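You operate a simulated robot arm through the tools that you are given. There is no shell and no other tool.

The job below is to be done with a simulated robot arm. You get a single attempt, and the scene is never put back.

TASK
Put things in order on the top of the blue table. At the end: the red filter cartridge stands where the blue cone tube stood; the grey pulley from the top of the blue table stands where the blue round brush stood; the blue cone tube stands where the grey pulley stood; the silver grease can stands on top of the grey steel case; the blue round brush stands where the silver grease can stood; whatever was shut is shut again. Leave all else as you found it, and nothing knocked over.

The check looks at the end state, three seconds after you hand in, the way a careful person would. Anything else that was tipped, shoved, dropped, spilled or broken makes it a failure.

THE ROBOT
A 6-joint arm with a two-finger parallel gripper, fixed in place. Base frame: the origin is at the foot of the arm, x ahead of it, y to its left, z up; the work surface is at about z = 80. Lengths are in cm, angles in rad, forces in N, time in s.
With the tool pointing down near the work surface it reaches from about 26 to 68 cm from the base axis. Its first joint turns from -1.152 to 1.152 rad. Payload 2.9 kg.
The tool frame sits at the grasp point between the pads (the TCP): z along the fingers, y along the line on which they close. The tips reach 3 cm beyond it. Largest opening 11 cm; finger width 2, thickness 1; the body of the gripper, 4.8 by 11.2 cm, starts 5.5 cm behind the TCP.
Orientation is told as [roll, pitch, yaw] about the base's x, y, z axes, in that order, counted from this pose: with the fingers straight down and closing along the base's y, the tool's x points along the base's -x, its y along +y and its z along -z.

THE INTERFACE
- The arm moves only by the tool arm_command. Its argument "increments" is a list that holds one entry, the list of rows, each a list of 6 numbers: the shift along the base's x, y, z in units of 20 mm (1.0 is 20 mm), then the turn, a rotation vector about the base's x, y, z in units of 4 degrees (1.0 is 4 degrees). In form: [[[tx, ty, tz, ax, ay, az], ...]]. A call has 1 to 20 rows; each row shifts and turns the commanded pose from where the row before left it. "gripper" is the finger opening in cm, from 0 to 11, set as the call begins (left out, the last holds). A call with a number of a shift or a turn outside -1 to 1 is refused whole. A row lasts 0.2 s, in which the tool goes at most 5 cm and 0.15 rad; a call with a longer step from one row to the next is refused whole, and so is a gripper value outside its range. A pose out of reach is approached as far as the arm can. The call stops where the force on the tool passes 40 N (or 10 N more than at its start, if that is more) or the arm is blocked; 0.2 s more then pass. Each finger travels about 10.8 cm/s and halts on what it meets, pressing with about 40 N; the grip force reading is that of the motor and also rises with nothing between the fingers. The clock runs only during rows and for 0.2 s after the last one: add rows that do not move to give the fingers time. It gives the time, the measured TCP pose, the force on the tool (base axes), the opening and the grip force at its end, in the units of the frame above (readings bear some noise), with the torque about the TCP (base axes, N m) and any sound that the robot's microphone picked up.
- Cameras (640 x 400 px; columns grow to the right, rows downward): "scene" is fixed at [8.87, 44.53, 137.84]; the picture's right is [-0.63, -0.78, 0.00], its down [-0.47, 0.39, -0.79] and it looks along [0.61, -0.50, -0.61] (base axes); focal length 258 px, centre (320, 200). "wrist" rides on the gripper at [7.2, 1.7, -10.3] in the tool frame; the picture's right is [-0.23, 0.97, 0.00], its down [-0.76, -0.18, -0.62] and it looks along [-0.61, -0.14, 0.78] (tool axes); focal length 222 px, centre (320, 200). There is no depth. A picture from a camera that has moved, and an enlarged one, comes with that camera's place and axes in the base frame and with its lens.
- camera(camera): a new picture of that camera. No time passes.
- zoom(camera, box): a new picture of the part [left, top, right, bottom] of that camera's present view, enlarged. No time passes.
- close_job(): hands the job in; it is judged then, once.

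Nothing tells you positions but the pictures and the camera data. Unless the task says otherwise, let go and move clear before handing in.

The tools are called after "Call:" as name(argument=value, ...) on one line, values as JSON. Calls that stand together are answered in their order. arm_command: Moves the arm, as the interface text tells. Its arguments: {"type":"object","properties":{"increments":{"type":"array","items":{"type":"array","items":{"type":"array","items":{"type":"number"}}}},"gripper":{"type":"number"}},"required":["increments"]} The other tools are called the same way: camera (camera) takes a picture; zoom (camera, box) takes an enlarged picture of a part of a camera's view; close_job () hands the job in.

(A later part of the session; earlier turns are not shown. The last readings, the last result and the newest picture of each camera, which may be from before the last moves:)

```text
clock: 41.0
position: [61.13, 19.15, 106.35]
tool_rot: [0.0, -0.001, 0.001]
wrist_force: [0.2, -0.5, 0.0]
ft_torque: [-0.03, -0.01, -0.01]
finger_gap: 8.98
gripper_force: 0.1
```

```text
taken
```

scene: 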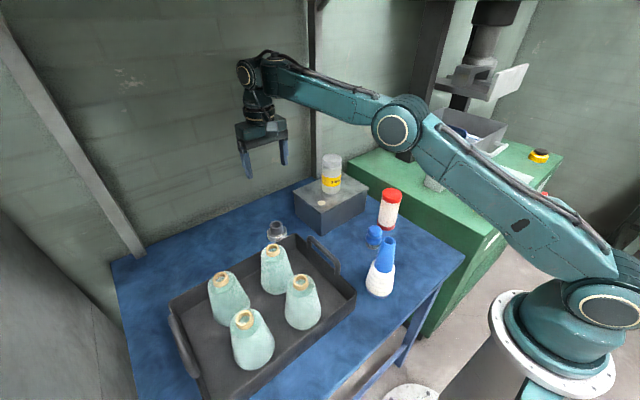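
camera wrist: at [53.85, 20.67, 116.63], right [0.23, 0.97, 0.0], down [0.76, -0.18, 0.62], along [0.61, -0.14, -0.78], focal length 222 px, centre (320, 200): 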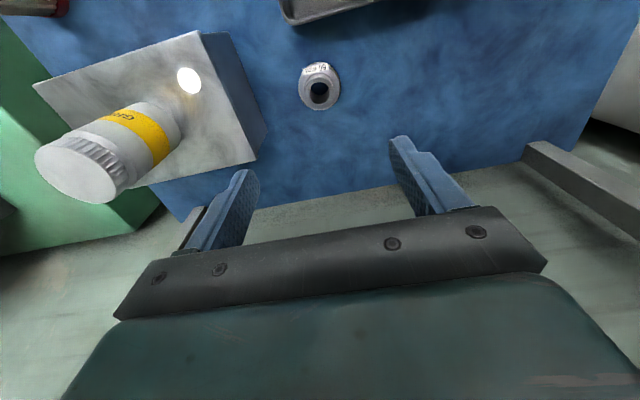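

Call:
zoom(camera="wrist", box=[280, 40, 360, 130])

Call:
zoom(camera="scene", box=[250, 210, 310, 250])

Call:
zoom(camera="wrist", box=[200, 0, 480, 140])

```text
4.44 times, centred on (320, 85) of wrist
camera zoom: at [53.85, 20.67, 116.63], right [0.23, 0.97, 0.0], down [0.76, -0.18, 0.62], along [0.61, -0.14, -0.78], focal length 987 px, centre (320, 711)
```

zoom: 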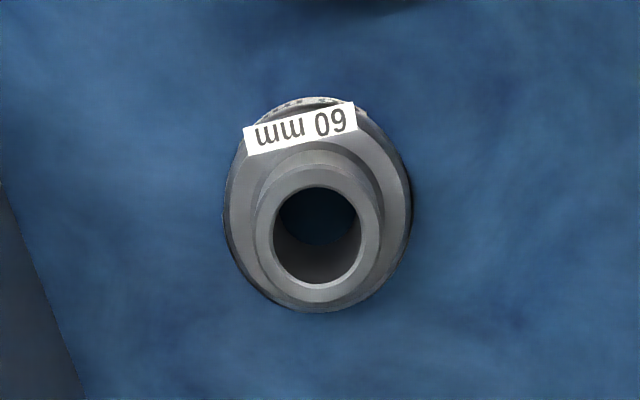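

```text
10.00 times, centred on (280, 230) of scene
camera zoom: at [8.87, 44.53, 137.84], right [-0.63, -0.78, 0.0], down [-0.47, 0.39, -0.79], along [0.61, -0.5, -0.61], focal length 2578 px, centre (720, -100)
```

zoom: 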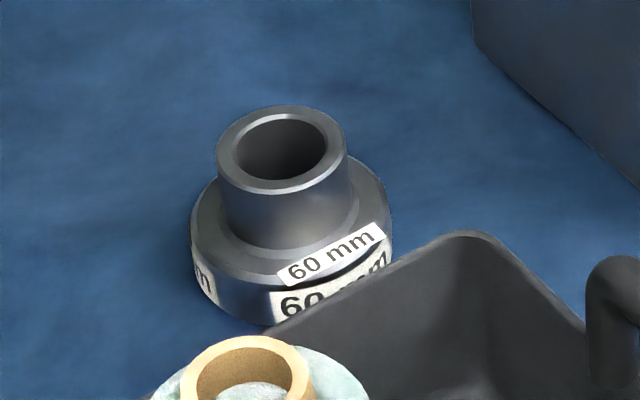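

```text
2.29 times, centred on (340, 70) of wrist
camera zoom: at [53.85, 20.67, 116.63], right [0.23, 0.97, 0.0], down [0.76, -0.18, 0.62], along [0.61, -0.14, -0.78], focal length 508 px, centre (274, 497)
```

zoom: 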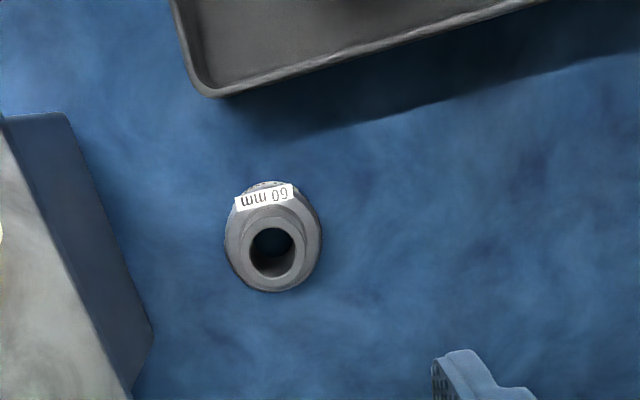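

Pulley refined to about (60.9, 19.1), flange 6 cm across, 4.8 cm tall, with about 4 cm of space to the tray. I descend with the fingers at 9 cm to just above the table.

Call:
arm_command(increments=[[[-0.1, 0, -0.5, 0, 0, 0], [0, 0, -0.9, 0, 0, 0], [0, 0, -0.9, 0, 0, 0], [0, 0, -0.9, 0, 0, 0], [0, 0, -0.9, 0, 0, 0], [0, 0, -0.9, 0, 0, 0], [0, 0, -0.9, 0, 0, 0], [0, 0, -0.9, 0, 0, 0], [0, 0, -0.9, 0, 0, 0], [0, 0, -0.9, 0, 0, 0], [0, 0, -0.9, 0, 0, 0], [0, 0, -0.8, 0, 0, 0], [0, 0, -0.5, 0, 0, 0], [0, 0, 0, 0, 0, 0]]])

Call:
camera(camera="wrist")

Call:
zoom(camera="scene", box=[220, 170, 340, 270])

```text
clock: 44.0
position: [61.06, 19.07, 84.67]
tool_rot: [0.0, 0.002, -0.001]
wrist_force: [0.3, 1.0, 0.4]
ft_torque: [-0.02, 0.01, 0.02]
finger_gap: 9.0
gripper_force: 0.0
```

```text
taken
camera wrist: at [53.7, 20.65, 95.01], right [0.23, 0.97, 0.0], down [0.76, -0.18, 0.62], along [0.61, -0.14, -0.78], focal length 222 px, centre (320, 200)
```

wrist: 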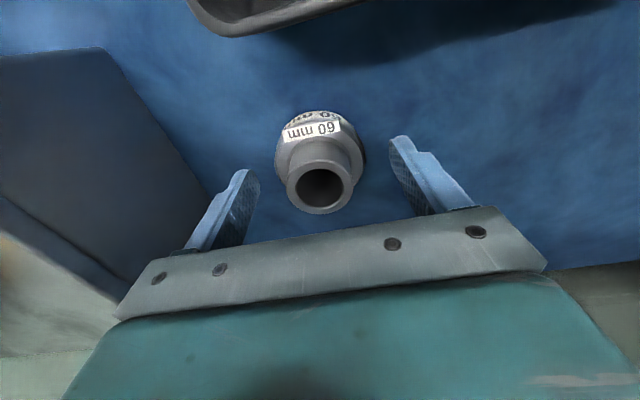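

```text
4.00 times, centred on (280, 220) of scene
camera zoom: at [8.87, 44.53, 137.84], right [-0.63, -0.78, 0.0], down [-0.47, 0.39, -0.79], along [0.61, -0.5, -0.61], focal length 1031 px, centre (480, 120)
```

zoom: 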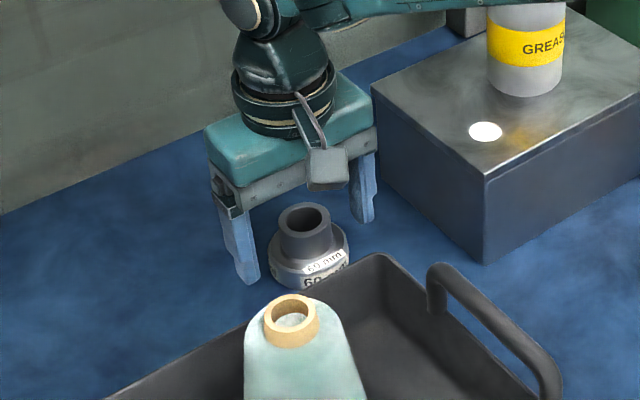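

The pulley is centred between the fingers. I go down 1 cm and close on the flange.

Call:
arm_command(increments=[[[0, 0, -0.3, 0, 0, 0], [0, 0, -0.2, 0, 0, 0], [0, 0, 0, 0, 0, 0]]])

Call:
arm_command(increments=[[[0, 0, 0, 0, 0, 0], [0, 0, 0, 0, 0, 0], [0, 0, 0, 0, 0, 0], [0, 0, 0, 0, 0, 0]]], gripper=4)

Call:
camera(camera="wrist")

Call:
zoom(camera="scene", box=[240, 200, 320, 260])

```text
clock: 44.8
position: [61.0, 19.13, 83.76]
tool_rot: [-0.001, 0.001, 0.001]
wrist_force: [0.1, -0.9, -0.2]
ft_torque: [-0.01, 0.01, 0.04]
finger_gap: 9.03
gripper_force: 0.1
```

```text
clock: 45.8
position: [60.97, 19.03, 83.74]
tool_rot: [0.0, 0.0, 0.002]
wrist_force: [1.0, 0.5, 0.9]
ft_torque: [0.01, -0.02, -0.03]
finger_gap: 5.91
gripper_force: 39.9
```

```text
taken
camera wrist: at [53.71, 20.64, 94.03], right [0.23, 0.97, 0.0], down [0.76, -0.18, 0.62], along [0.61, -0.14, -0.78], focal length 222 px, centre (320, 200)
```

wrist: 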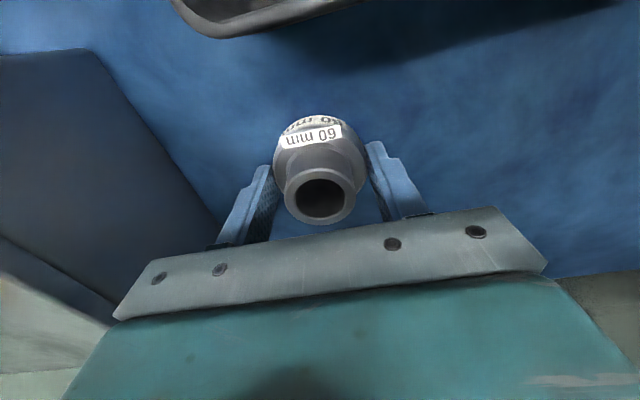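

```text
6.67 times, centred on (280, 230) of scene
camera zoom: at [8.87, 44.53, 137.84], right [-0.63, -0.78, 0.0], down [-0.47, 0.39, -0.79], along [0.61, -0.5, -0.61], focal length 1719 px, centre (587, 0)
```

zoom: 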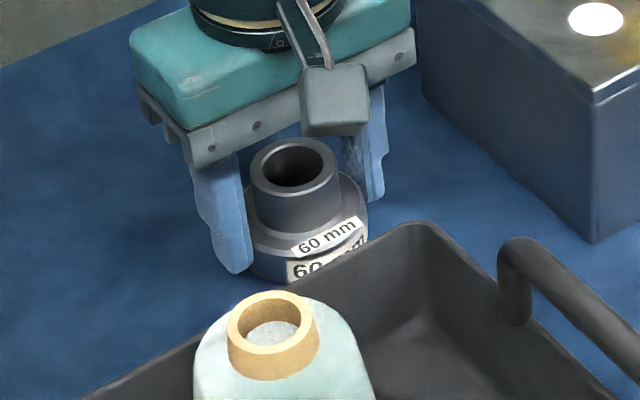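

The pulley is held (5.9 cm). I lift it slowly and check it.

Call:
arm_command(increments=[[[0, 0, 0.3, 0, 0, 0], [0, 0, 0.6, 0, 0, 0], [0, 0, 0.8, 0, 0, 0], [0, 0, 0.8, 0, 0, 0], [0, 0, 0.5, 0, 0, 0], [0, 0, 0, 0, 0, 0]]])

Call:
zoom(camera="scene", box=[220, 170, 340, 270])

Call:
camera(camera="wrist")

```text
clock: 47.2
position: [60.99, 18.97, 89.85]
tool_rot: [0.0, 0.0, 0.001]
wrist_force: [0.9, 0.1, -1.4]
ft_torque: [-0.01, -0.01, -0.03]
finger_gap: 5.87
gripper_force: 40.1
```

```text
4.00 times, centred on (280, 220) of scene
camera zoom: at [8.87, 44.53, 137.84], right [-0.63, -0.78, 0.0], down [-0.47, 0.39, -0.79], along [0.61, -0.5, -0.61], focal length 1031 px, centre (480, 120)
```

zoom: 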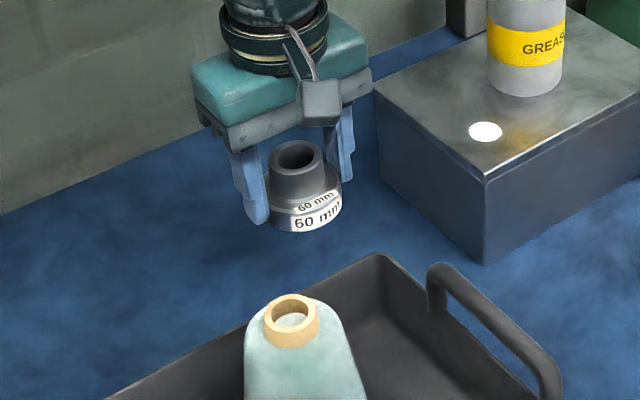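

```text
taken
camera wrist: at [53.77, 20.63, 100.08], right [0.23, 0.97, 0.0], down [0.76, -0.18, 0.62], along [0.61, -0.14, -0.78], focal length 222 px, centre (320, 200)
```

wrist: 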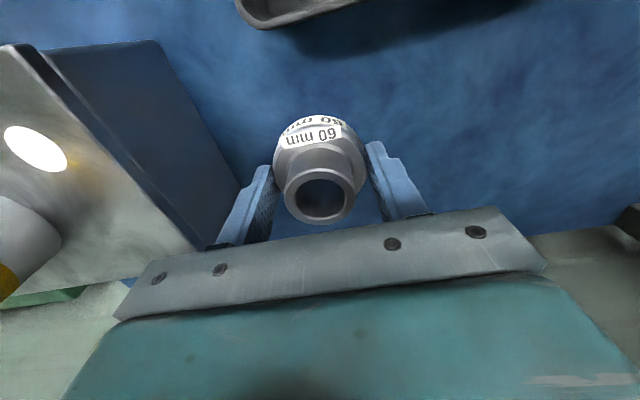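

Held firmly. I raise it to z≈106 and carry it across to the brush's old spot.

Call:
arm_command(increments=[[[0, 0, 0.5, 0, 0, 0], [0, 0, 1, 0, 0, 0], [0, 0, 1, 0, 0, 0], [0, 0, 1, 0, 0, 0], [0, 0, 1, 0, 0, 0], [0, 0, 1, 0, 0, 0], [0, 0, 1, 0, 0, 0], [0, 0, 1, 0, 0, 0], [0, 0, 0.6, 0, 0, 0], [0, 0, 0, 0, 0, 0]]])

Call:
arm_command(increments=[[[-0.4, -0.4, 0, 0, 0, 0], [-0.8, -0.8, 0, 0, 0, 0], [-0.95, -0.95, 0, 0, 0, 0], [-0.95, -0.95, 0, 0, 0, 0], [-0.95, -0.95, 0, 0, 0, 0], [-0.95, -0.95, 0, 0, 0, 0], [-0.95, -0.95, 0, 0, 0, 0], [-0.95, -0.95, 0, 0, 0, 0], [-0.95, -0.95, 0, 0, 0, 0], [-0.95, -0.95, 0, 0, 0, 0], [-0.95, -0.95, 0, 0, 0, 0], [-0.95, -0.95, 0, 0, 0, 0], [-0.95, -0.95, 0, 0, 0, 0], [-0.95, -0.95, 0, 0, 0, 0], [-0.95, -0.95, 0, 0, 0, 0], [-0.9, -0.95, 0, 0, 0, 0], [-0.5, -0.5, 0, 0, 0, 0], [0, 0, 0, 0, 0, 0]]])

Call:
camera(camera="scene")

Call:
camera(camera="wrist")

```text
clock: 49.4
position: [60.98, 19.06, 105.8]
tool_rot: [0.001, -0.002, 0.0]
wrist_force: [0.1, 0.8, -2.3]
ft_torque: [-0.01, -0.01, 0.02]
finger_gap: 5.9
gripper_force: 40.1
```

```text
clock: 53.2
position: [31.04, -11.02, 105.99]
tool_rot: [0.0, 0.0, 0.0]
wrist_force: [0.3, -0.5, -2.0]
ft_torque: [-0.04, 0.02, 0.0]
finger_gap: 5.92
gripper_force: 39.7
```

```text
taken
```

scene: 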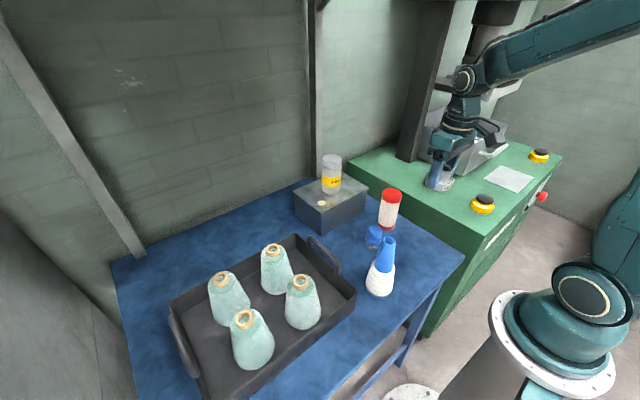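

```text
taken
camera wrist: at [23.72, -9.34, 116.3], right [0.23, 0.97, 0.0], down [0.76, -0.18, 0.62], along [0.61, -0.14, -0.78], focal length 222 px, centre (320, 200)
```

wrist: 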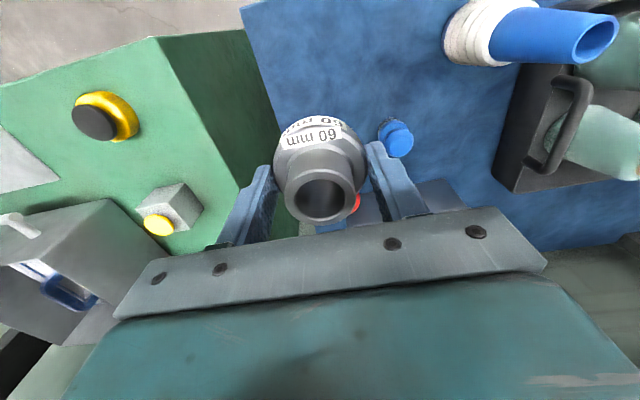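

The pulley is above the brush's former place. I lower it to about 1 cm above the table.

Call:
arm_command(increments=[[[0.05, 0.03, -0.5, 0, 0, 0], [0, 0, -0.9, 0, 0, 0], [0, 0, -1, 0, 0, 0], [0, 0, -1, 0, 0, 0], [0, 0, -1, 0, 0, 0], [0, 0, -1, 0, 0, 0], [0, 0, -1, 0, 0, 0], [0, 0, -1, 0, 0, 0], [0, 0, -1, 0, 0, 0], [0, 0, -0.9, 0, 0, 0], [0, 0, -0.8, 0, 0, 0], [0, 0, -0.5, 0, 0, 0], [0, 0, 0, 0, 0, 0]]])

Call:
zoom(camera="scene", box=[370, 180, 480, 270])

Call:
camera(camera="wrist")

```text
clock: 56.0
position: [31.16, -10.83, 84.73]
tool_rot: [0.001, -0.001, 0.0]
wrist_force: [-0.1, -0.5, -1.9]
ft_torque: [0.01, 0.0, 0.05]
finger_gap: 5.88
gripper_force: 40.0
```

```text
4.44 times, centred on (425, 225) of scene
camera zoom: at [8.87, 44.53, 137.84], right [-0.63, -0.78, 0.0], down [-0.47, 0.39, -0.79], along [0.61, -0.5, -0.61], focal length 1146 px, centre (-147, 89)
```

zoom: 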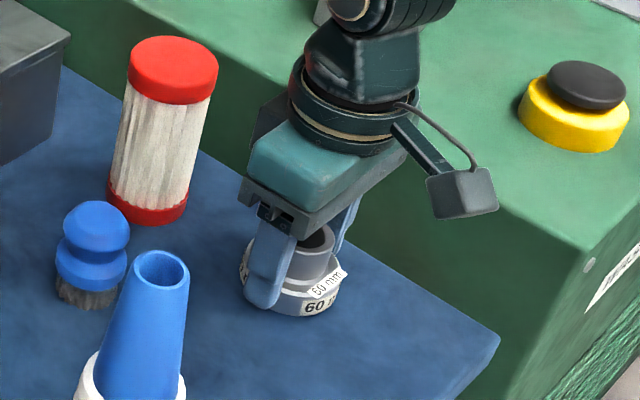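

```text
taken
camera wrist: at [23.88, -9.37, 95.0], right [0.23, 0.97, 0.0], down [0.76, -0.18, 0.62], along [0.61, -0.14, -0.78], focal length 222 px, centre (320, 200)
```

wrist: 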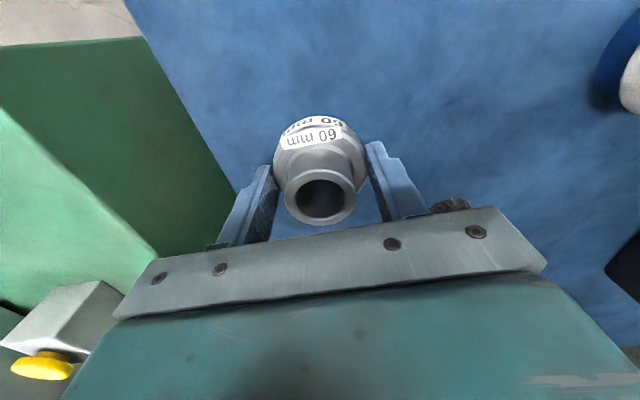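

In position. I creep down the last centimetre.

Call:
arm_command(increments=[[[0, 0, -0.1, 0, 0, 0], [0, 0, -0.1, 0, 0, 0], [0, 0, -0.1, 0, 0, 0], [0, 0, -0.1, 0, 0, 0], [0, 0, 0, 0, 0, 0]]])

Call:
arm_command(increments=[[[0, 0, -0.05, 0, 0, 0], [0, 0, 0, 0, 0, 0]]])

Call:
arm_command(increments=[[[0, 0, -0.05, 0, 0, 0], [0, 0, 0, 0, 0, 0]]])

```text
clock: 57.2
position: [31.2, -10.93, 83.92]
tool_rot: [0.0, 0.0, 0.0]
wrist_force: [-0.3, 0.2, -1.4]
ft_torque: [-0.03, 0.03, -0.01]
finger_gap: 5.92
gripper_force: 40.1
```

```text
clock: 57.8
position: [31.13, -10.93, 83.76]
tool_rot: [0.0, 0.0, -0.001]
wrist_force: [-0.4, -0.1, -2.3]
ft_torque: [0.0, 0.0, -0.01]
finger_gap: 5.91
gripper_force: 39.7
```

```text
clock: 58.4
position: [31.08, -11.0, 83.75]
tool_rot: [0.001, 0.001, 0.0]
wrist_force: [0.7, -0.8, 0.8]
ft_torque: [-0.01, -0.01, -0.01]
finger_gap: 5.91
gripper_force: 40.7
```

Contact is just starting. One more half-millimetre, then release.

Call:
arm_command(increments=[[[0, 0, -0.03, 0, 0, 0], [0, 0, 0, 0, 0, 0]]])

Call:
arm_command(increments=[[[0, 0, 0, 0, 0, 0], [0, 0, 0, 0, 0, 0], [0, 0, 0, 0, 0, 0]]], gripper=8.5)

Call:
arm_command(increments=[[[0, 0, 0.3, 0, 0, 0], [0, 0, 0.8, 0, 0, 0], [0, 0, 1, 0, 0, 0], [0, 0, 1, 0, 0, 0], [0, 0, 1, 0, 0, 0], [0, 0, 1, 0, 0, 0], [0, 0, 1, 0, 0, 0], [0, 0, 1, 0, 0, 0], [0, 0, 1, 0, 0, 0], [0, 0, 1, 0, 0, 0], [0, 0, 1, 0, 0, 0], [0, 0, 1, 0, 0, 0], [0, 0, 0.5, 0, 0, 0], [0, 0, 0, 0, 0, 0]]])

Call:
camera(camera="scene")

Call:
camera(camera="wrist")

```text
clock: 59.0
position: [31.15, -10.99, 83.7]
tool_rot: [0.002, -0.004, 0.002]
wrist_force: [-2.9, 0.3, 28.3]
ft_torque: [0.32, 0.11, 0.07]
finger_gap: 5.9
gripper_force: 40.2
```

```text
clock: 59.8
position: [31.02, -10.93, 83.67]
tool_rot: [0.001, 0.0, 0.0]
wrist_force: [-0.1, -0.3, -0.7]
ft_torque: [-0.01, 0.01, -0.02]
finger_gap: 8.52
gripper_force: 0.0
```

```text
clock: 62.8
position: [31.07, -10.96, 106.89]
tool_rot: [0.0, 0.0, 0.0]
wrist_force: [0.2, -0.1, -0.3]
ft_torque: [-0.01, 0.01, 0.01]
finger_gap: 8.5
gripper_force: 0.0
```

```text
taken
```

scene: 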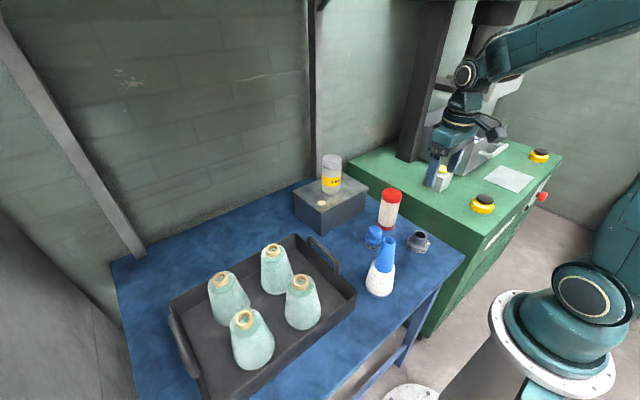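

```text
taken
camera wrist: at [23.84, -9.38, 117.24], right [0.23, 0.97, 0.0], down [0.76, -0.18, 0.62], along [0.61, -0.14, -0.78], focal length 222 px, centre (320, 200)
```

wrist: 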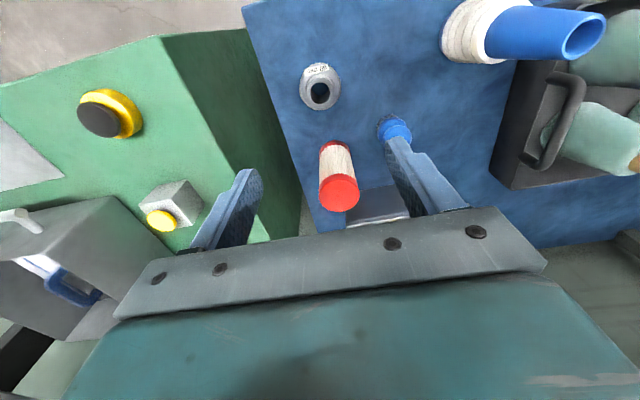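

The pulley stands at the brush's former spot. Next I move above the blue cone tube for a look, tips well above its 18 cm top.

Call:
arm_command(increments=[[[0, 0, 0.9, 0, 0, 0], [-0.1, 0.5, 0.9, 0, 0, 0], [-0.1, 0.9, 0.7, 0, 0, 0], [-0.1, 1, 0, 0, 0, 0], [-0.1, 1, 0, 0, 0, 0], [-0.1, 1, 0, 0, 0, 0], [-0.1, 1, 0, 0, 0, 0], [-0.1, 1, 0, 0, 0, 0], [-0.1, 1, 0, 0, 0, 0], [-0.1, 1, 0, 0, 0, 0], [-0.1, 0.9, 0, 0, 0, 0], [-0.1, 0.6, 0, 0, 0, 0], [-0.1, 0.2, 0, 0, 0, 0], [0, 0, 0, 0, 0, 0]]], gripper=8)

Call:
camera(camera="wrist")

Call:
camera(camera="scene")

```text
clock: 65.8
position: [28.63, 9.38, 111.86]
tool_rot: [0.0, 0.0, -0.001]
wrist_force: [-0.3, 0.7, -0.2]
ft_torque: [-0.01, 0.01, -0.02]
finger_gap: 7.98
gripper_force: 0.0
```

```text
taken
camera wrist: at [21.42, 10.89, 122.14], right [0.23, 0.97, 0.0], down [0.76, -0.18, 0.62], along [0.61, -0.14, -0.78], focal length 222 px, centre (320, 200)
```

wrist: 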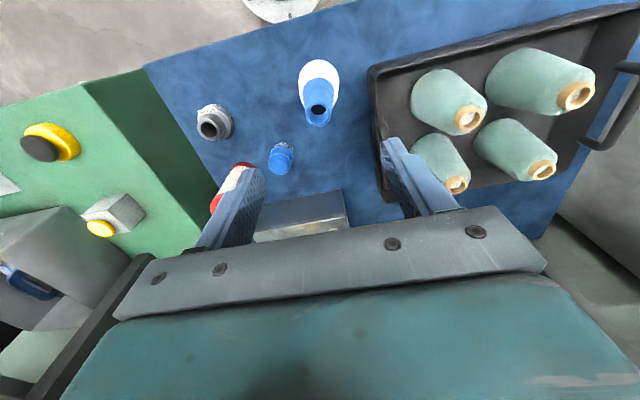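

```text
taken
```

scene: 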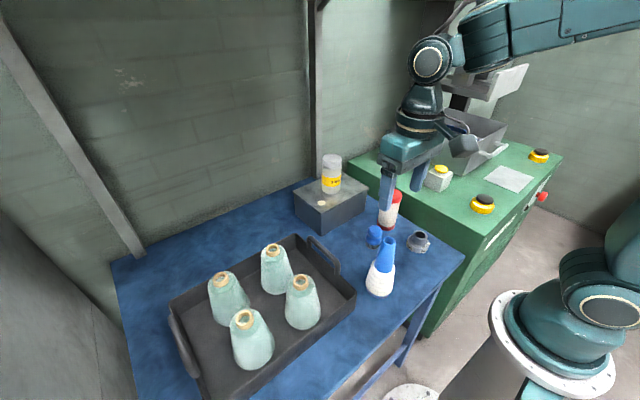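

Call:
zoom(camera="wrist", box=[275, 45, 365, 145])

Call:
zoom(camera="scene", box=[340, 220, 440, 310])

```text
4.00 times, centred on (320, 95) of wrist
camera zoom: at [21.42, 10.89, 122.14], right [0.23, 0.97, 0.0], down [0.76, -0.18, 0.62], along [0.61, -0.14, -0.78], focal length 888 px, centre (320, 620)
```

zoom: 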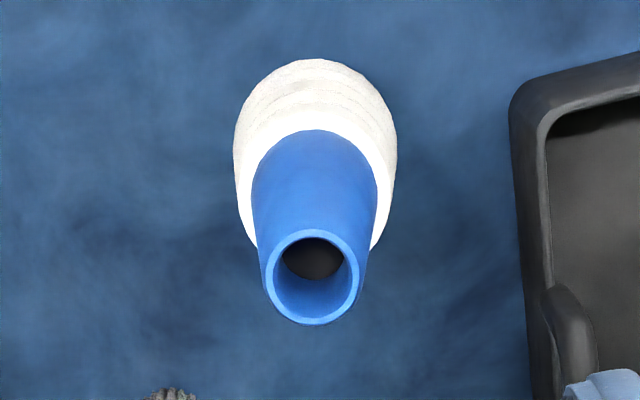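

```text
4.44 times, centred on (390, 265) of scene
camera zoom: at [8.87, 44.53, 137.84], right [-0.63, -0.78, 0.0], down [-0.47, 0.39, -0.79], along [0.61, -0.5, -0.61], focal length 1146 px, centre (9, -89)
```

zoom: 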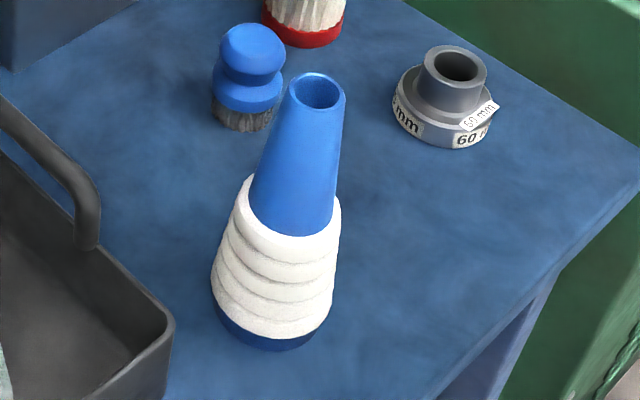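

Cone tube centre at about (28.8, 9.25), top at z≈98, tube about 2.6–4 cm thick in the upper part. I descend so the pads sit at z≈93.4, keeping the gripper body just above its top.

Call:
arm_command(increments=[[[0.06, -0.06, -0.5, 0, 0, 0], [0, 0, -0.9, 0, 0, 0], [0, 0, -1, 0, 0, 0], [0, 0, -1, 0, 0, 0], [0, 0, -1, 0, 0, 0], [0, 0, -1, 0, 0, 0], [0, 0, -0.9, 0, 0, 0], [0, 0, -0.8, 0, 0, 0], [0, 0, -0.6, 0, 0, 0], [0, 0, 0, 0, 0, 0]]])

Call:
camera(camera="wrist")

Call:
zoom(camera="scene", box=[340, 190, 460, 310])

```text
clock: 68.0
position: [28.87, 9.22, 96.39]
tool_rot: [0.0, 0.0, 0.001]
wrist_force: [-0.2, 0.2, 0.6]
ft_torque: [-0.02, 0.01, 0.0]
finger_gap: 8.02
gripper_force: 0.1
```

```text
taken
camera wrist: at [21.59, 10.82, 106.71], right [0.23, 0.97, 0.0], down [0.76, -0.18, 0.62], along [0.61, -0.14, -0.78], focal length 222 px, centre (320, 200)
```

wrist: 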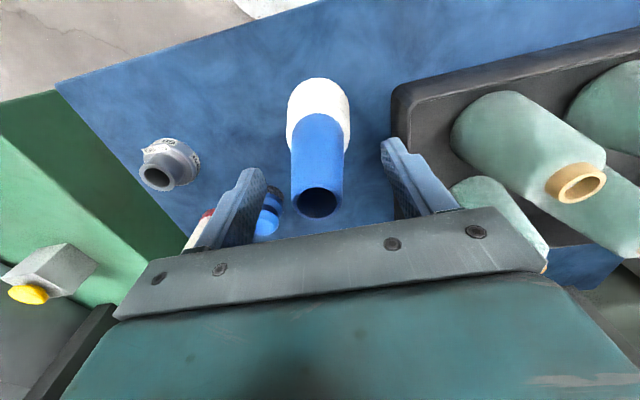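

```text
3.33 times, centred on (400, 250) of scene
camera zoom: at [8.87, 44.53, 137.84], right [-0.63, -0.78, 0.0], down [-0.47, 0.39, -0.79], along [0.61, -0.5, -0.61], focal length 859 px, centre (53, 33)
```

zoom: 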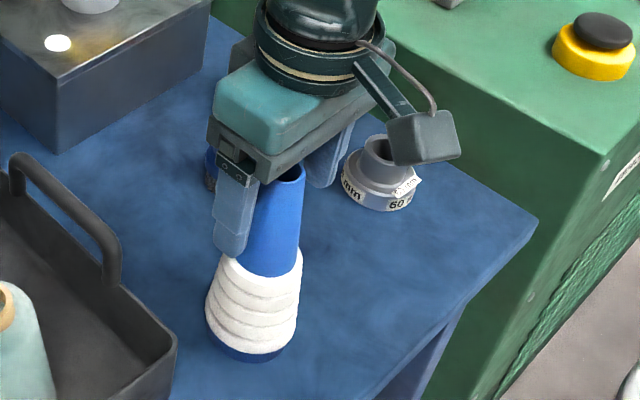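

The tube top is between the fingers with clearance above. I lower 2.8 cm more and check.

Call:
arm_command(increments=[[[0, 0, -0.4, 0, 0, 0], [0, 0, -0.4, 0, 0, 0], [0, 0, -0.4, 0, 0, 0], [0, 0, -0.2, 0, 0, 0], [0, 0, 0, 0, 0, 0]]])

Call:
camera(camera="wrist")

Call:
zoom(camera="scene", box=[350, 200, 430, 310])

```text
clock: 69.2
position: [28.94, 9.26, 93.67]
tool_rot: [0.0, 0.001, 0.001]
wrist_force: [0.2, -0.2, -0.1]
ft_torque: [0.01, -0.01, 0.02]
finger_gap: 8.01
gripper_force: 0.0
```

```text
taken
camera wrist: at [21.64, 10.83, 103.89], right [0.23, 0.97, 0.0], down [0.76, -0.18, 0.62], along [0.61, -0.14, -0.78], focal length 222 px, centre (320, 200)
```

wrist: 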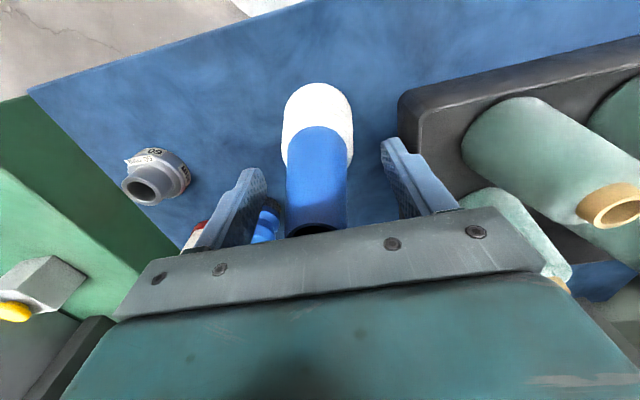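

```text
3.64 times, centred on (390, 255) of scene
camera zoom: at [8.87, 44.53, 137.84], right [-0.63, -0.78, 0.0], down [-0.47, 0.39, -0.79], along [0.61, -0.5, -0.61], focal length 938 px, centre (66, 0)
```

zoom: 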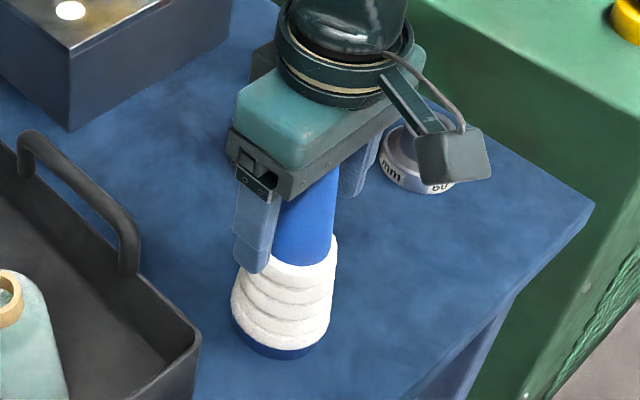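

Good alignment. I close on the tube.

Call:
arm_command(increments=[[[0, 0, 0, 0, 0, 0], [0, 0, 0, 0, 0, 0], [0, 0, 0, 0, 0, 0], [0, 0, 0, 0, 0, 0]]], gripper=2)

Call:
camera(camera="wrist")

Call:
zoom(camera="scene", box=[350, 200, 430, 310])

```text
clock: 70.2
position: [28.87, 9.28, 93.62]
tool_rot: [-0.001, 0.0, 0.001]
wrist_force: [-0.7, 0.3, -0.2]
ft_torque: [0.03, 0.0, -0.01]
finger_gap: 3.91
gripper_force: 40.0
```

```text
taken
camera wrist: at [21.64, 10.83, 103.9], right [0.23, 0.97, 0.0], down [0.76, -0.18, 0.62], along [0.61, -0.14, -0.78], focal length 222 px, centre (320, 200)
```

wrist: 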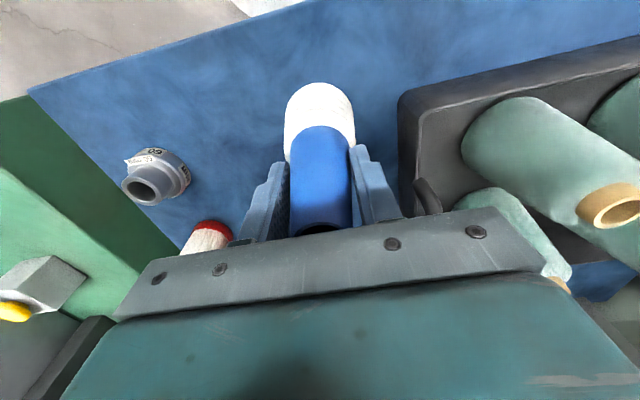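

```text
3.64 times, centred on (390, 255) of scene
camera zoom: at [8.87, 44.53, 137.84], right [-0.63, -0.78, 0.0], down [-0.47, 0.39, -0.79], along [0.61, -0.5, -0.61], focal length 938 px, centre (66, 0)
```

zoom: 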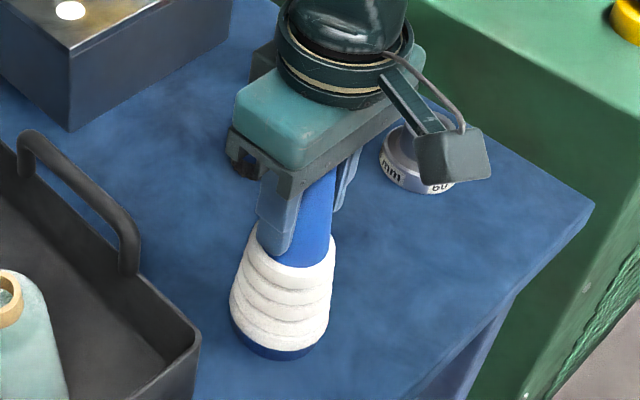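

The tube is held (3.9 cm, 40 N). I lift it gently a little and check that it hangs straight.

Call:
arm_command(increments=[[[0, 0, 0.2, 0, 0, 0], [0, 0, 0.4, 0, 0, 0], [0, 0, 0.5, 0, 0, 0], [0, 0, 0.4, 0, 0, 0], [0, 0, 0, 0, 0, 0]]])

Call:
zoom(camera="scene", box=[350, 190, 430, 310])

Call:
camera(camera="wrist")

```text
clock: 71.4
position: [28.82, 9.25, 96.73]
tool_rot: [-0.002, 0.0, -0.001]
wrist_force: [0.7, -0.4, -0.9]
ft_torque: [-0.01, -0.01, -0.04]
finger_gap: 3.91
gripper_force: 39.6
```

```text
3.33 times, centred on (390, 250) of scene
camera zoom: at [8.87, 44.53, 137.84], right [-0.63, -0.78, 0.0], down [-0.47, 0.39, -0.79], along [0.61, -0.5, -0.61], focal length 859 px, centre (87, 33)
```

zoom: 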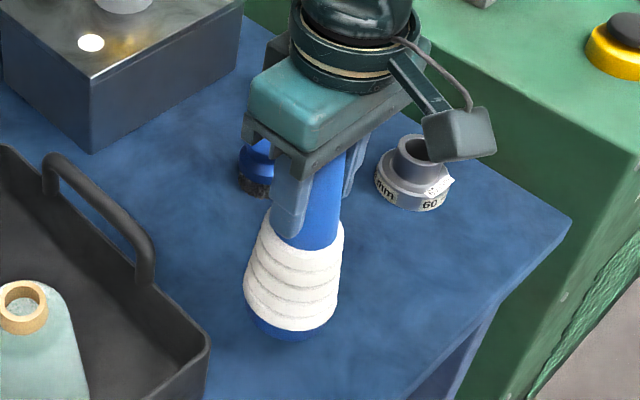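

```text
taken
camera wrist: at [21.56, 10.74, 106.92], right [0.23, 0.97, 0.0], down [0.76, -0.18, 0.62], along [0.61, -0.14, -0.78], focal length 222 px, centre (320, 200)
```

wrist: 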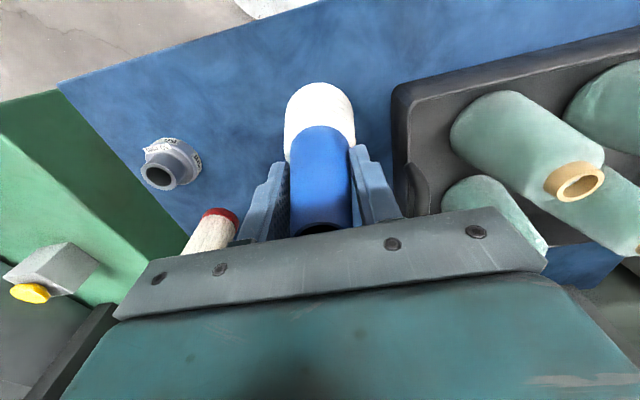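

Held and upright. I raise it to z≈108 and carry it to the pulley's old place.

Call:
arm_command(increments=[[[0, 0, 0.4, 0, 0, 0], [0, 0, 0.8, 0, 0, 0], [0, 0, 1, 0, 0, 0], [0, 0, 1, 0, 0, 0], [0, 0, 1, 0, 0, 0], [0, 0, 0.8, 0, 0, 0], [0, 0, 0.5, 0, 0, 0], [0, 0, 0, 0, 0, 0]]])

Call:
camera(camera="scene")

Call:
camera(camera="wrist")

```text
clock: 73.2
position: [28.75, 9.03, 107.64]
tool_rot: [0.0, 0.001, 0.001]
wrist_force: [-0.6, -0.3, -0.8]
ft_torque: [-0.01, -0.02, -0.01]
finger_gap: 3.9
gripper_force: 39.5
```

```text
taken
```

scene: 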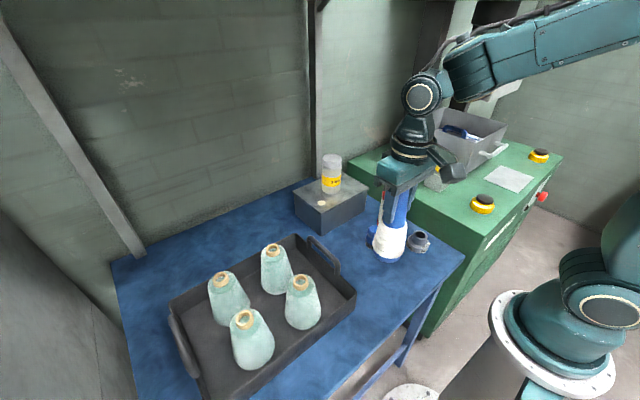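

```text
taken
camera wrist: at [21.53, 10.79, 117.96], right [0.23, 0.97, 0.0], down [0.76, -0.18, 0.62], along [0.61, -0.14, -0.78], focal length 222 px, centre (320, 200)
```

wrist: 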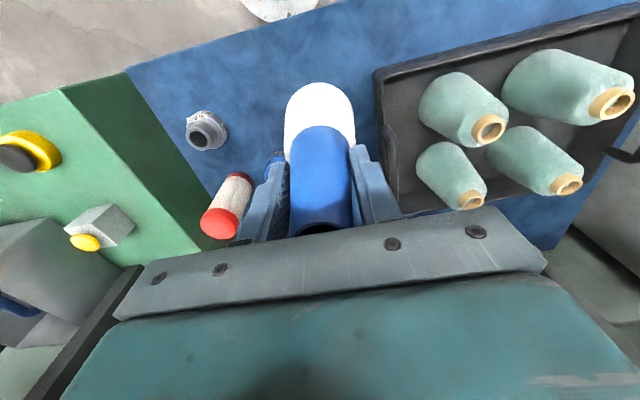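

I move diagonally to above (61, 19.1), with the tube's bottom at z≈94, clear of the case, handle and tray.

Call:
arm_command(increments=[[[0.3, 0.12, 0, 0, 0, 0], [0.7, 0.25, 0, 0, 0, 0], [0.95, 0.3, 0, 0, 0, 0], [0.95, 0.3, 0, 0, 0, 0], [0.95, 0.3, 0, 0, 0, 0], [0.95, 0.3, 0, 0, 0, 0], [0.95, 0.3, 0, 0, 0, 0], [0.95, 0.3, 0, 0, 0, 0], [0.95, 0.3, 0, 0, 0, 0], [0.95, 0.3, 0, 0, 0, 0], [0.95, 0.3, 0, 0, 0, 0], [0.95, 0.3, 0, 0, 0, 0], [0.95, 0.3, 0, 0, 0, 0], [0.95, 0.3, 0, 0, 0, 0], [0.95, 0.3, 0, 0, 0, 0], [0.95, 0.3, 0, 0, 0, 0], [0.9, 0.2, 0, 0, 0, 0], [0.6, 0.12, 0, 0, 0, 0], [0.3, 0.05, 0, 0, 0, 0], [0, 0, 0, 0, 0, 0]]])

Call:
camera(camera="scene")

Call:
camera(camera="wrist")

```text
clock: 77.4
position: [61.02, 18.96, 107.62]
tool_rot: [0.0, 0.0, 0.0]
wrist_force: [-0.4, -0.1, -0.2]
ft_torque: [0.05, -0.02, 0.02]
finger_gap: 3.9
gripper_force: 40.3
```

```text
taken
```

scene: 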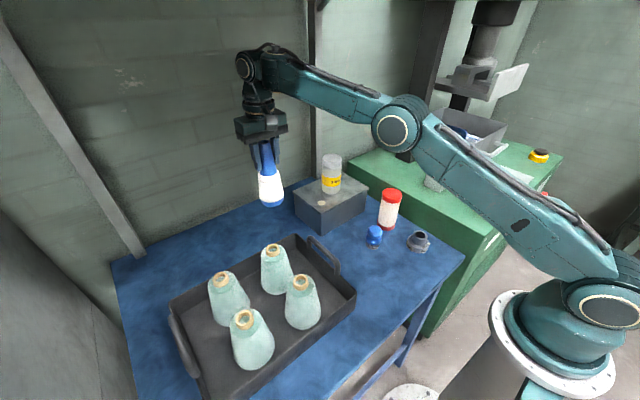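

```text
taken
camera wrist: at [53.68, 20.64, 117.97], right [0.23, 0.97, 0.0], down [0.76, -0.18, 0.62], along [0.61, -0.14, -0.78], focal length 222 px, centre (320, 200)
```

wrist: 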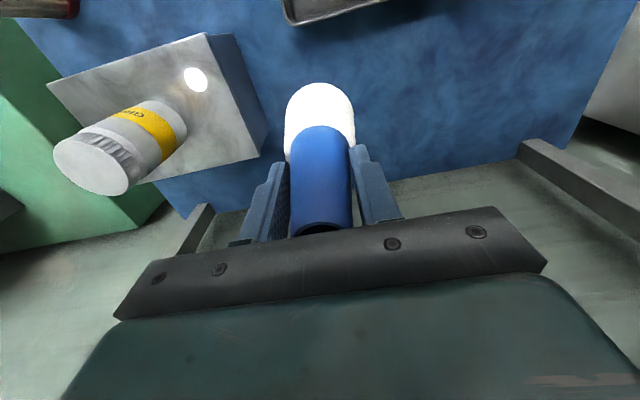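

Directly over the pulley's old spot (camera pose matches the pick within 1 mm). I lower to about 1 cm above the table.

Call:
arm_command(increments=[[[0.03, 0, -0.4, 0, 0, 0], [0, 0, -0.8, 0, 0, 0], [0, 0, -0.9, 0, 0, 0], [0, 0, -0.9, 0, 0, 0], [0, 0, -0.9, 0, 0, 0], [0, 0, -0.9, 0, 0, 0], [0, 0, -0.8, 0, 0, 0], [0, 0, -0.5, 0, 0, 0], [0, 0, -0.3, 0, 0, 0], [0, 0, 0, 0, 0, 0]]])

Call:
zoom(camera="scene", box=[220, 150, 340, 260])

Call:
camera(camera="wrist")

```text
clock: 79.6
position: [61.08, 19.06, 94.85]
tool_rot: [0.001, -0.001, -0.002]
wrist_force: [-0.1, -0.4, 0.7]
ft_torque: [-0.02, 0.02, 0.02]
finger_gap: 3.89
gripper_force: 39.4
```

```text
3.64 times, centred on (280, 205) of scene
camera zoom: at [8.87, 44.53, 137.84], right [-0.63, -0.78, 0.0], down [-0.47, 0.39, -0.79], along [0.61, -0.5, -0.61], focal length 938 px, centre (466, 182)
```

zoom: 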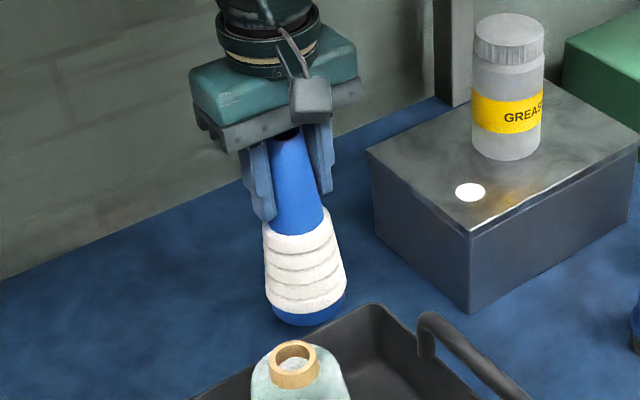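

```text
taken
camera wrist: at [53.86, 20.66, 105.19], right [0.23, 0.97, 0.0], down [0.76, -0.18, 0.62], along [0.61, -0.14, -0.78], focal length 222 px, centre (320, 200)
```

wrist: 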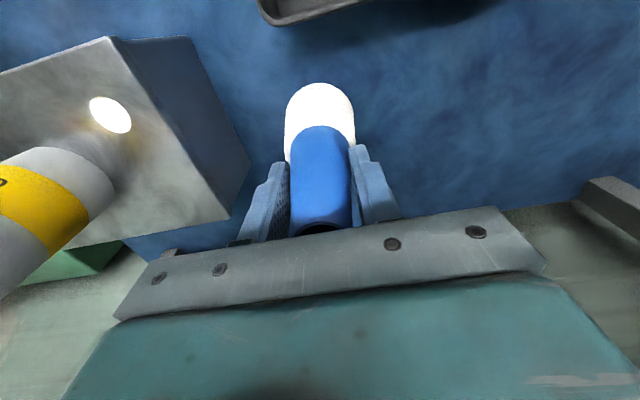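

The tube hangs vertical and about 1.2 cm up. I creep down.

Call:
arm_command(increments=[[[-0.03, 0, -0.1, 0, 0, 0], [0, 0, -0.1, 0, 0, 0], [0, 0, -0.1, 0, 0, 0], [0, 0, -0.1, 0, 0, 0], [0, 0, -0.1, 0, 0, 0], [0, 0, 0, 0, 0, 0]]])

Call:
arm_command(increments=[[[0, 0, -0.05, 0, 0, 0], [0, 0, 0, 0, 0, 0]]])

Call:
zoom(camera="scene", box=[240, 180, 320, 260])

```text
clock: 81.0
position: [61.17, 19.06, 93.86]
tool_rot: [0.0, 0.0, 0.0]
wrist_force: [1.5, -0.3, -1.0]
ft_torque: [-0.02, 0.0, 0.03]
finger_gap: 3.9
gripper_force: 40.3
```

```text
clock: 81.6
position: [61.11, 19.13, 93.74]
tool_rot: [0.0, 0.001, 0.0]
wrist_force: [0.3, 0.0, -0.8]
ft_torque: [-0.03, 0.0, 0.01]
finger_gap: 3.88
gripper_force: 39.7
```

```text
5.00 times, centred on (280, 220) of scene
camera zoom: at [8.87, 44.53, 137.84], right [-0.63, -0.78, 0.0], down [-0.47, 0.39, -0.79], along [0.61, -0.5, -0.61], focal length 1289 px, centre (520, 100)
```

zoom: 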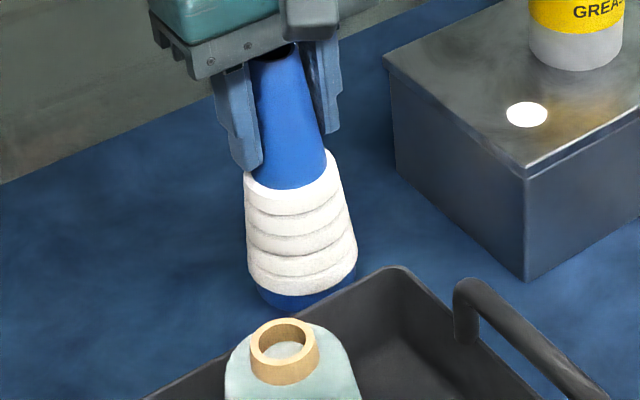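

Call:
arm_command(increments=[[[0, 0, -0.05, 0, 0, 0], [0, 0, 0, 0, 0, 0]]])

Call:
arm_command(increments=[[[0, 0, -0.03, 0, 0, 0], [0, 0, 0, 0, 0, 0]]])

```text
clock: 82.2
position: [61.08, 19.1, 93.75]
tool_rot: [0.0, -0.002, 0.0]
wrist_force: [-0.1, -0.1, 2.2]
ft_torque: [0.08, 0.07, 0.03]
finger_gap: 3.91
gripper_force: 40.5
```

```text
clock: 82.8
position: [61.14, 18.97, 93.62]
tool_rot: [0.0, -0.002, 0.001]
wrist_force: [-0.8, -0.7, 5.7]
ft_torque: [0.23, 0.22, 0.06]
finger_gap: 3.87
gripper_force: 40.3
```

The tube touches the table (5.7 N). I open the fingers and look before rising.

Call:
arm_command(increments=[[[0, 0, 0, 0, 0, 0], [0, 0, 0, 0, 0, 0], [0, 0, 0, 0, 0, 0]]], gripper=8)

Call:
zoom(camera="scene", box=[240, 180, 320, 260])

Call:
camera(camera="wrist")

```text
clock: 83.6
position: [61.12, 18.96, 93.55]
tool_rot: [0.0, 0.0, 0.001]
wrist_force: [0.4, 0.8, -1.0]
ft_torque: [-0.02, 0.01, 0.02]
finger_gap: 7.98
gripper_force: 0.1
```

```text
5.00 times, centred on (280, 220) of scene
camera zoom: at [8.87, 44.53, 137.84], right [-0.63, -0.78, 0.0], down [-0.47, 0.39, -0.79], along [0.61, -0.5, -0.61], focal length 1289 px, centre (520, 100)
```

zoom: 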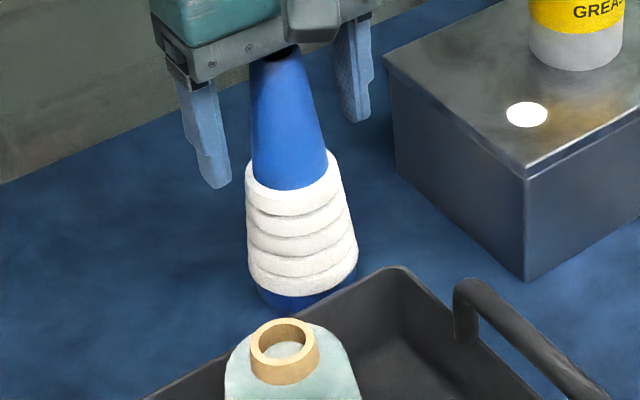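

```text
taken
camera wrist: at [53.81, 20.62, 103.87], right [0.23, 0.97, 0.0], down [0.76, -0.18, 0.62], along [0.61, -0.14, -0.78], focal length 222 px, centre (320, 200)
```

wrist: 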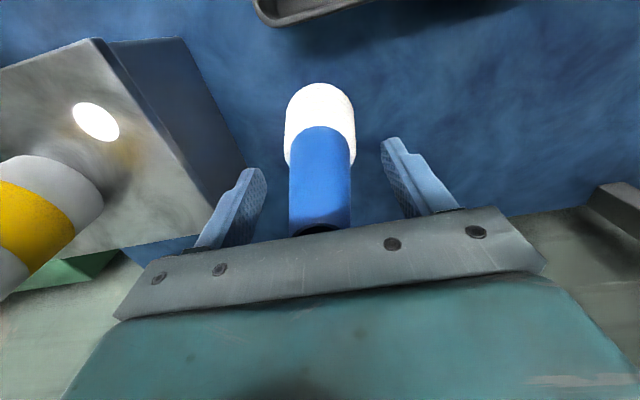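

The tube stands freely. I rise vertically and then move over to above the red filter.

Call:
arm_command(increments=[[[0, 0, 0.3, 0, 0, 0], [0, 0, 0.7, 0, 0, 0], [0, 0, 1, 0, 0, 0], [0, 0, 1, 0, 0, 0], [0, 0, 1, 0, 0, 0], [0, 0, 1, 0, 0, 0], [0, 0, 1, 0, 0, 0], [0, 0, 1, 0, 0, 0], [0, 0, 1, 0, 0, 0], [0, 0, 0.5, 0, 0, 0], [0, 0, 0, 0, 0, 0]]])

Call:
camera(camera="wrist")

Call:
arm_command(increments=[[[-0.4, -0.6, 0, 0, 0, 0], [-0.55, -0.9, 0, 0, 0, 0], [-0.6, -1, 0, 0, 0, 0], [-0.6, -1, 0, 0, 0, 0], [-0.6, -1, 0, 0, 0, 0], [-0.6, -1, 0, 0, 0, 0], [-0.6, -1, 0, 0, 0, 0], [-0.6, -1, 0, 0, 0, 0], [-0.6, -1, 0, 0, 0, 0], [-0.6, -1, 0, 0, 0, 0], [-0.6, -1, 0, 0, 0, 0], [-0.6, -1, 0, 0, 0, 0], [-0.6, -1, 0, 0, 0, 0], [-0.6, -1, 0, 0, 0, 0], [-0.6, -1, 0, 0, 0, 0], [-0.5, -0.5, 0, 0, 0, 0], [0, 0, 0, 0, 0, 0]]], gripper=8.5)

Call:
camera(camera="scene")

Call:
camera(camera="wrist")

```text
clock: 86.0
position: [60.68, 18.86, 110.45]
tool_rot: [0.0, 0.0, -0.001]
wrist_force: [1.2, -0.1, -0.6]
ft_torque: [-0.01, 0.05, -0.01]
finger_gap: 8.01
gripper_force: 0.0
out of reach, approached as far as the arm can: row 10
```

```text
taken
camera wrist: at [53.43, 20.52, 120.7], right [0.23, 0.97, 0.0], down [0.76, -0.18, 0.62], along [0.61, -0.14, -0.78], focal length 222 px, centre (320, 200)
```

wrist: 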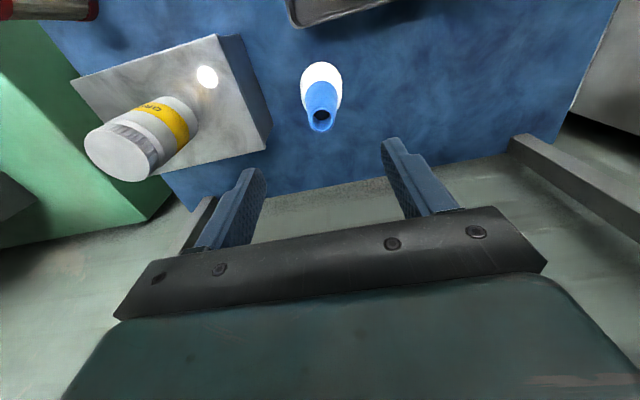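

```text
clock: 89.6
position: [42.22, -11.02, 110.43]
tool_rot: [0.001, 0.0, 0.002]
wrist_force: [-0.5, 0.0, -0.7]
ft_torque: [0.01, 0.02, -0.01]
finger_gap: 8.5
gripper_force: 0.0
```

```text
taken
```

scene: 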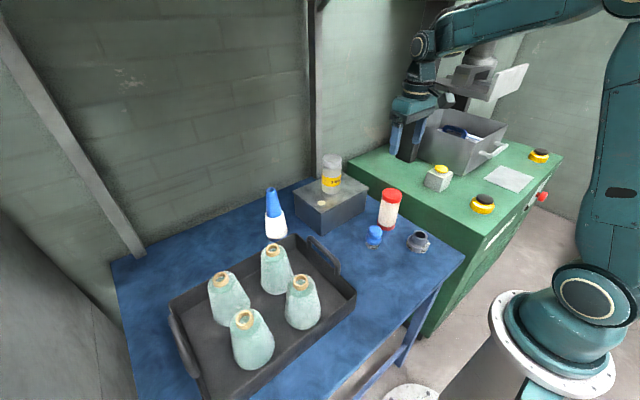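

```text
taken
camera wrist: at [34.97, -9.47, 120.78], right [0.23, 0.97, 0.0], down [0.76, -0.18, 0.62], along [0.61, -0.14, -0.78], focal length 222 px, centre (320, 200)
```

wrist: 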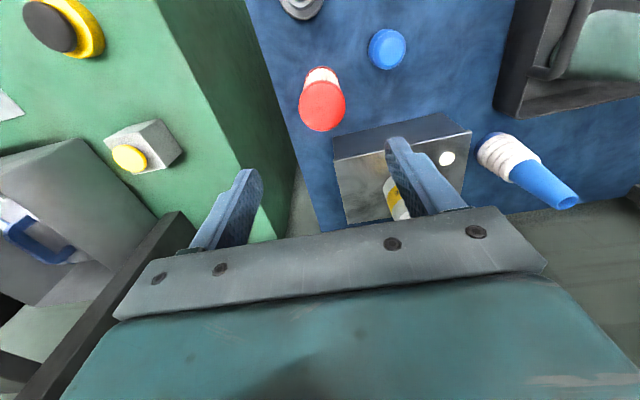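

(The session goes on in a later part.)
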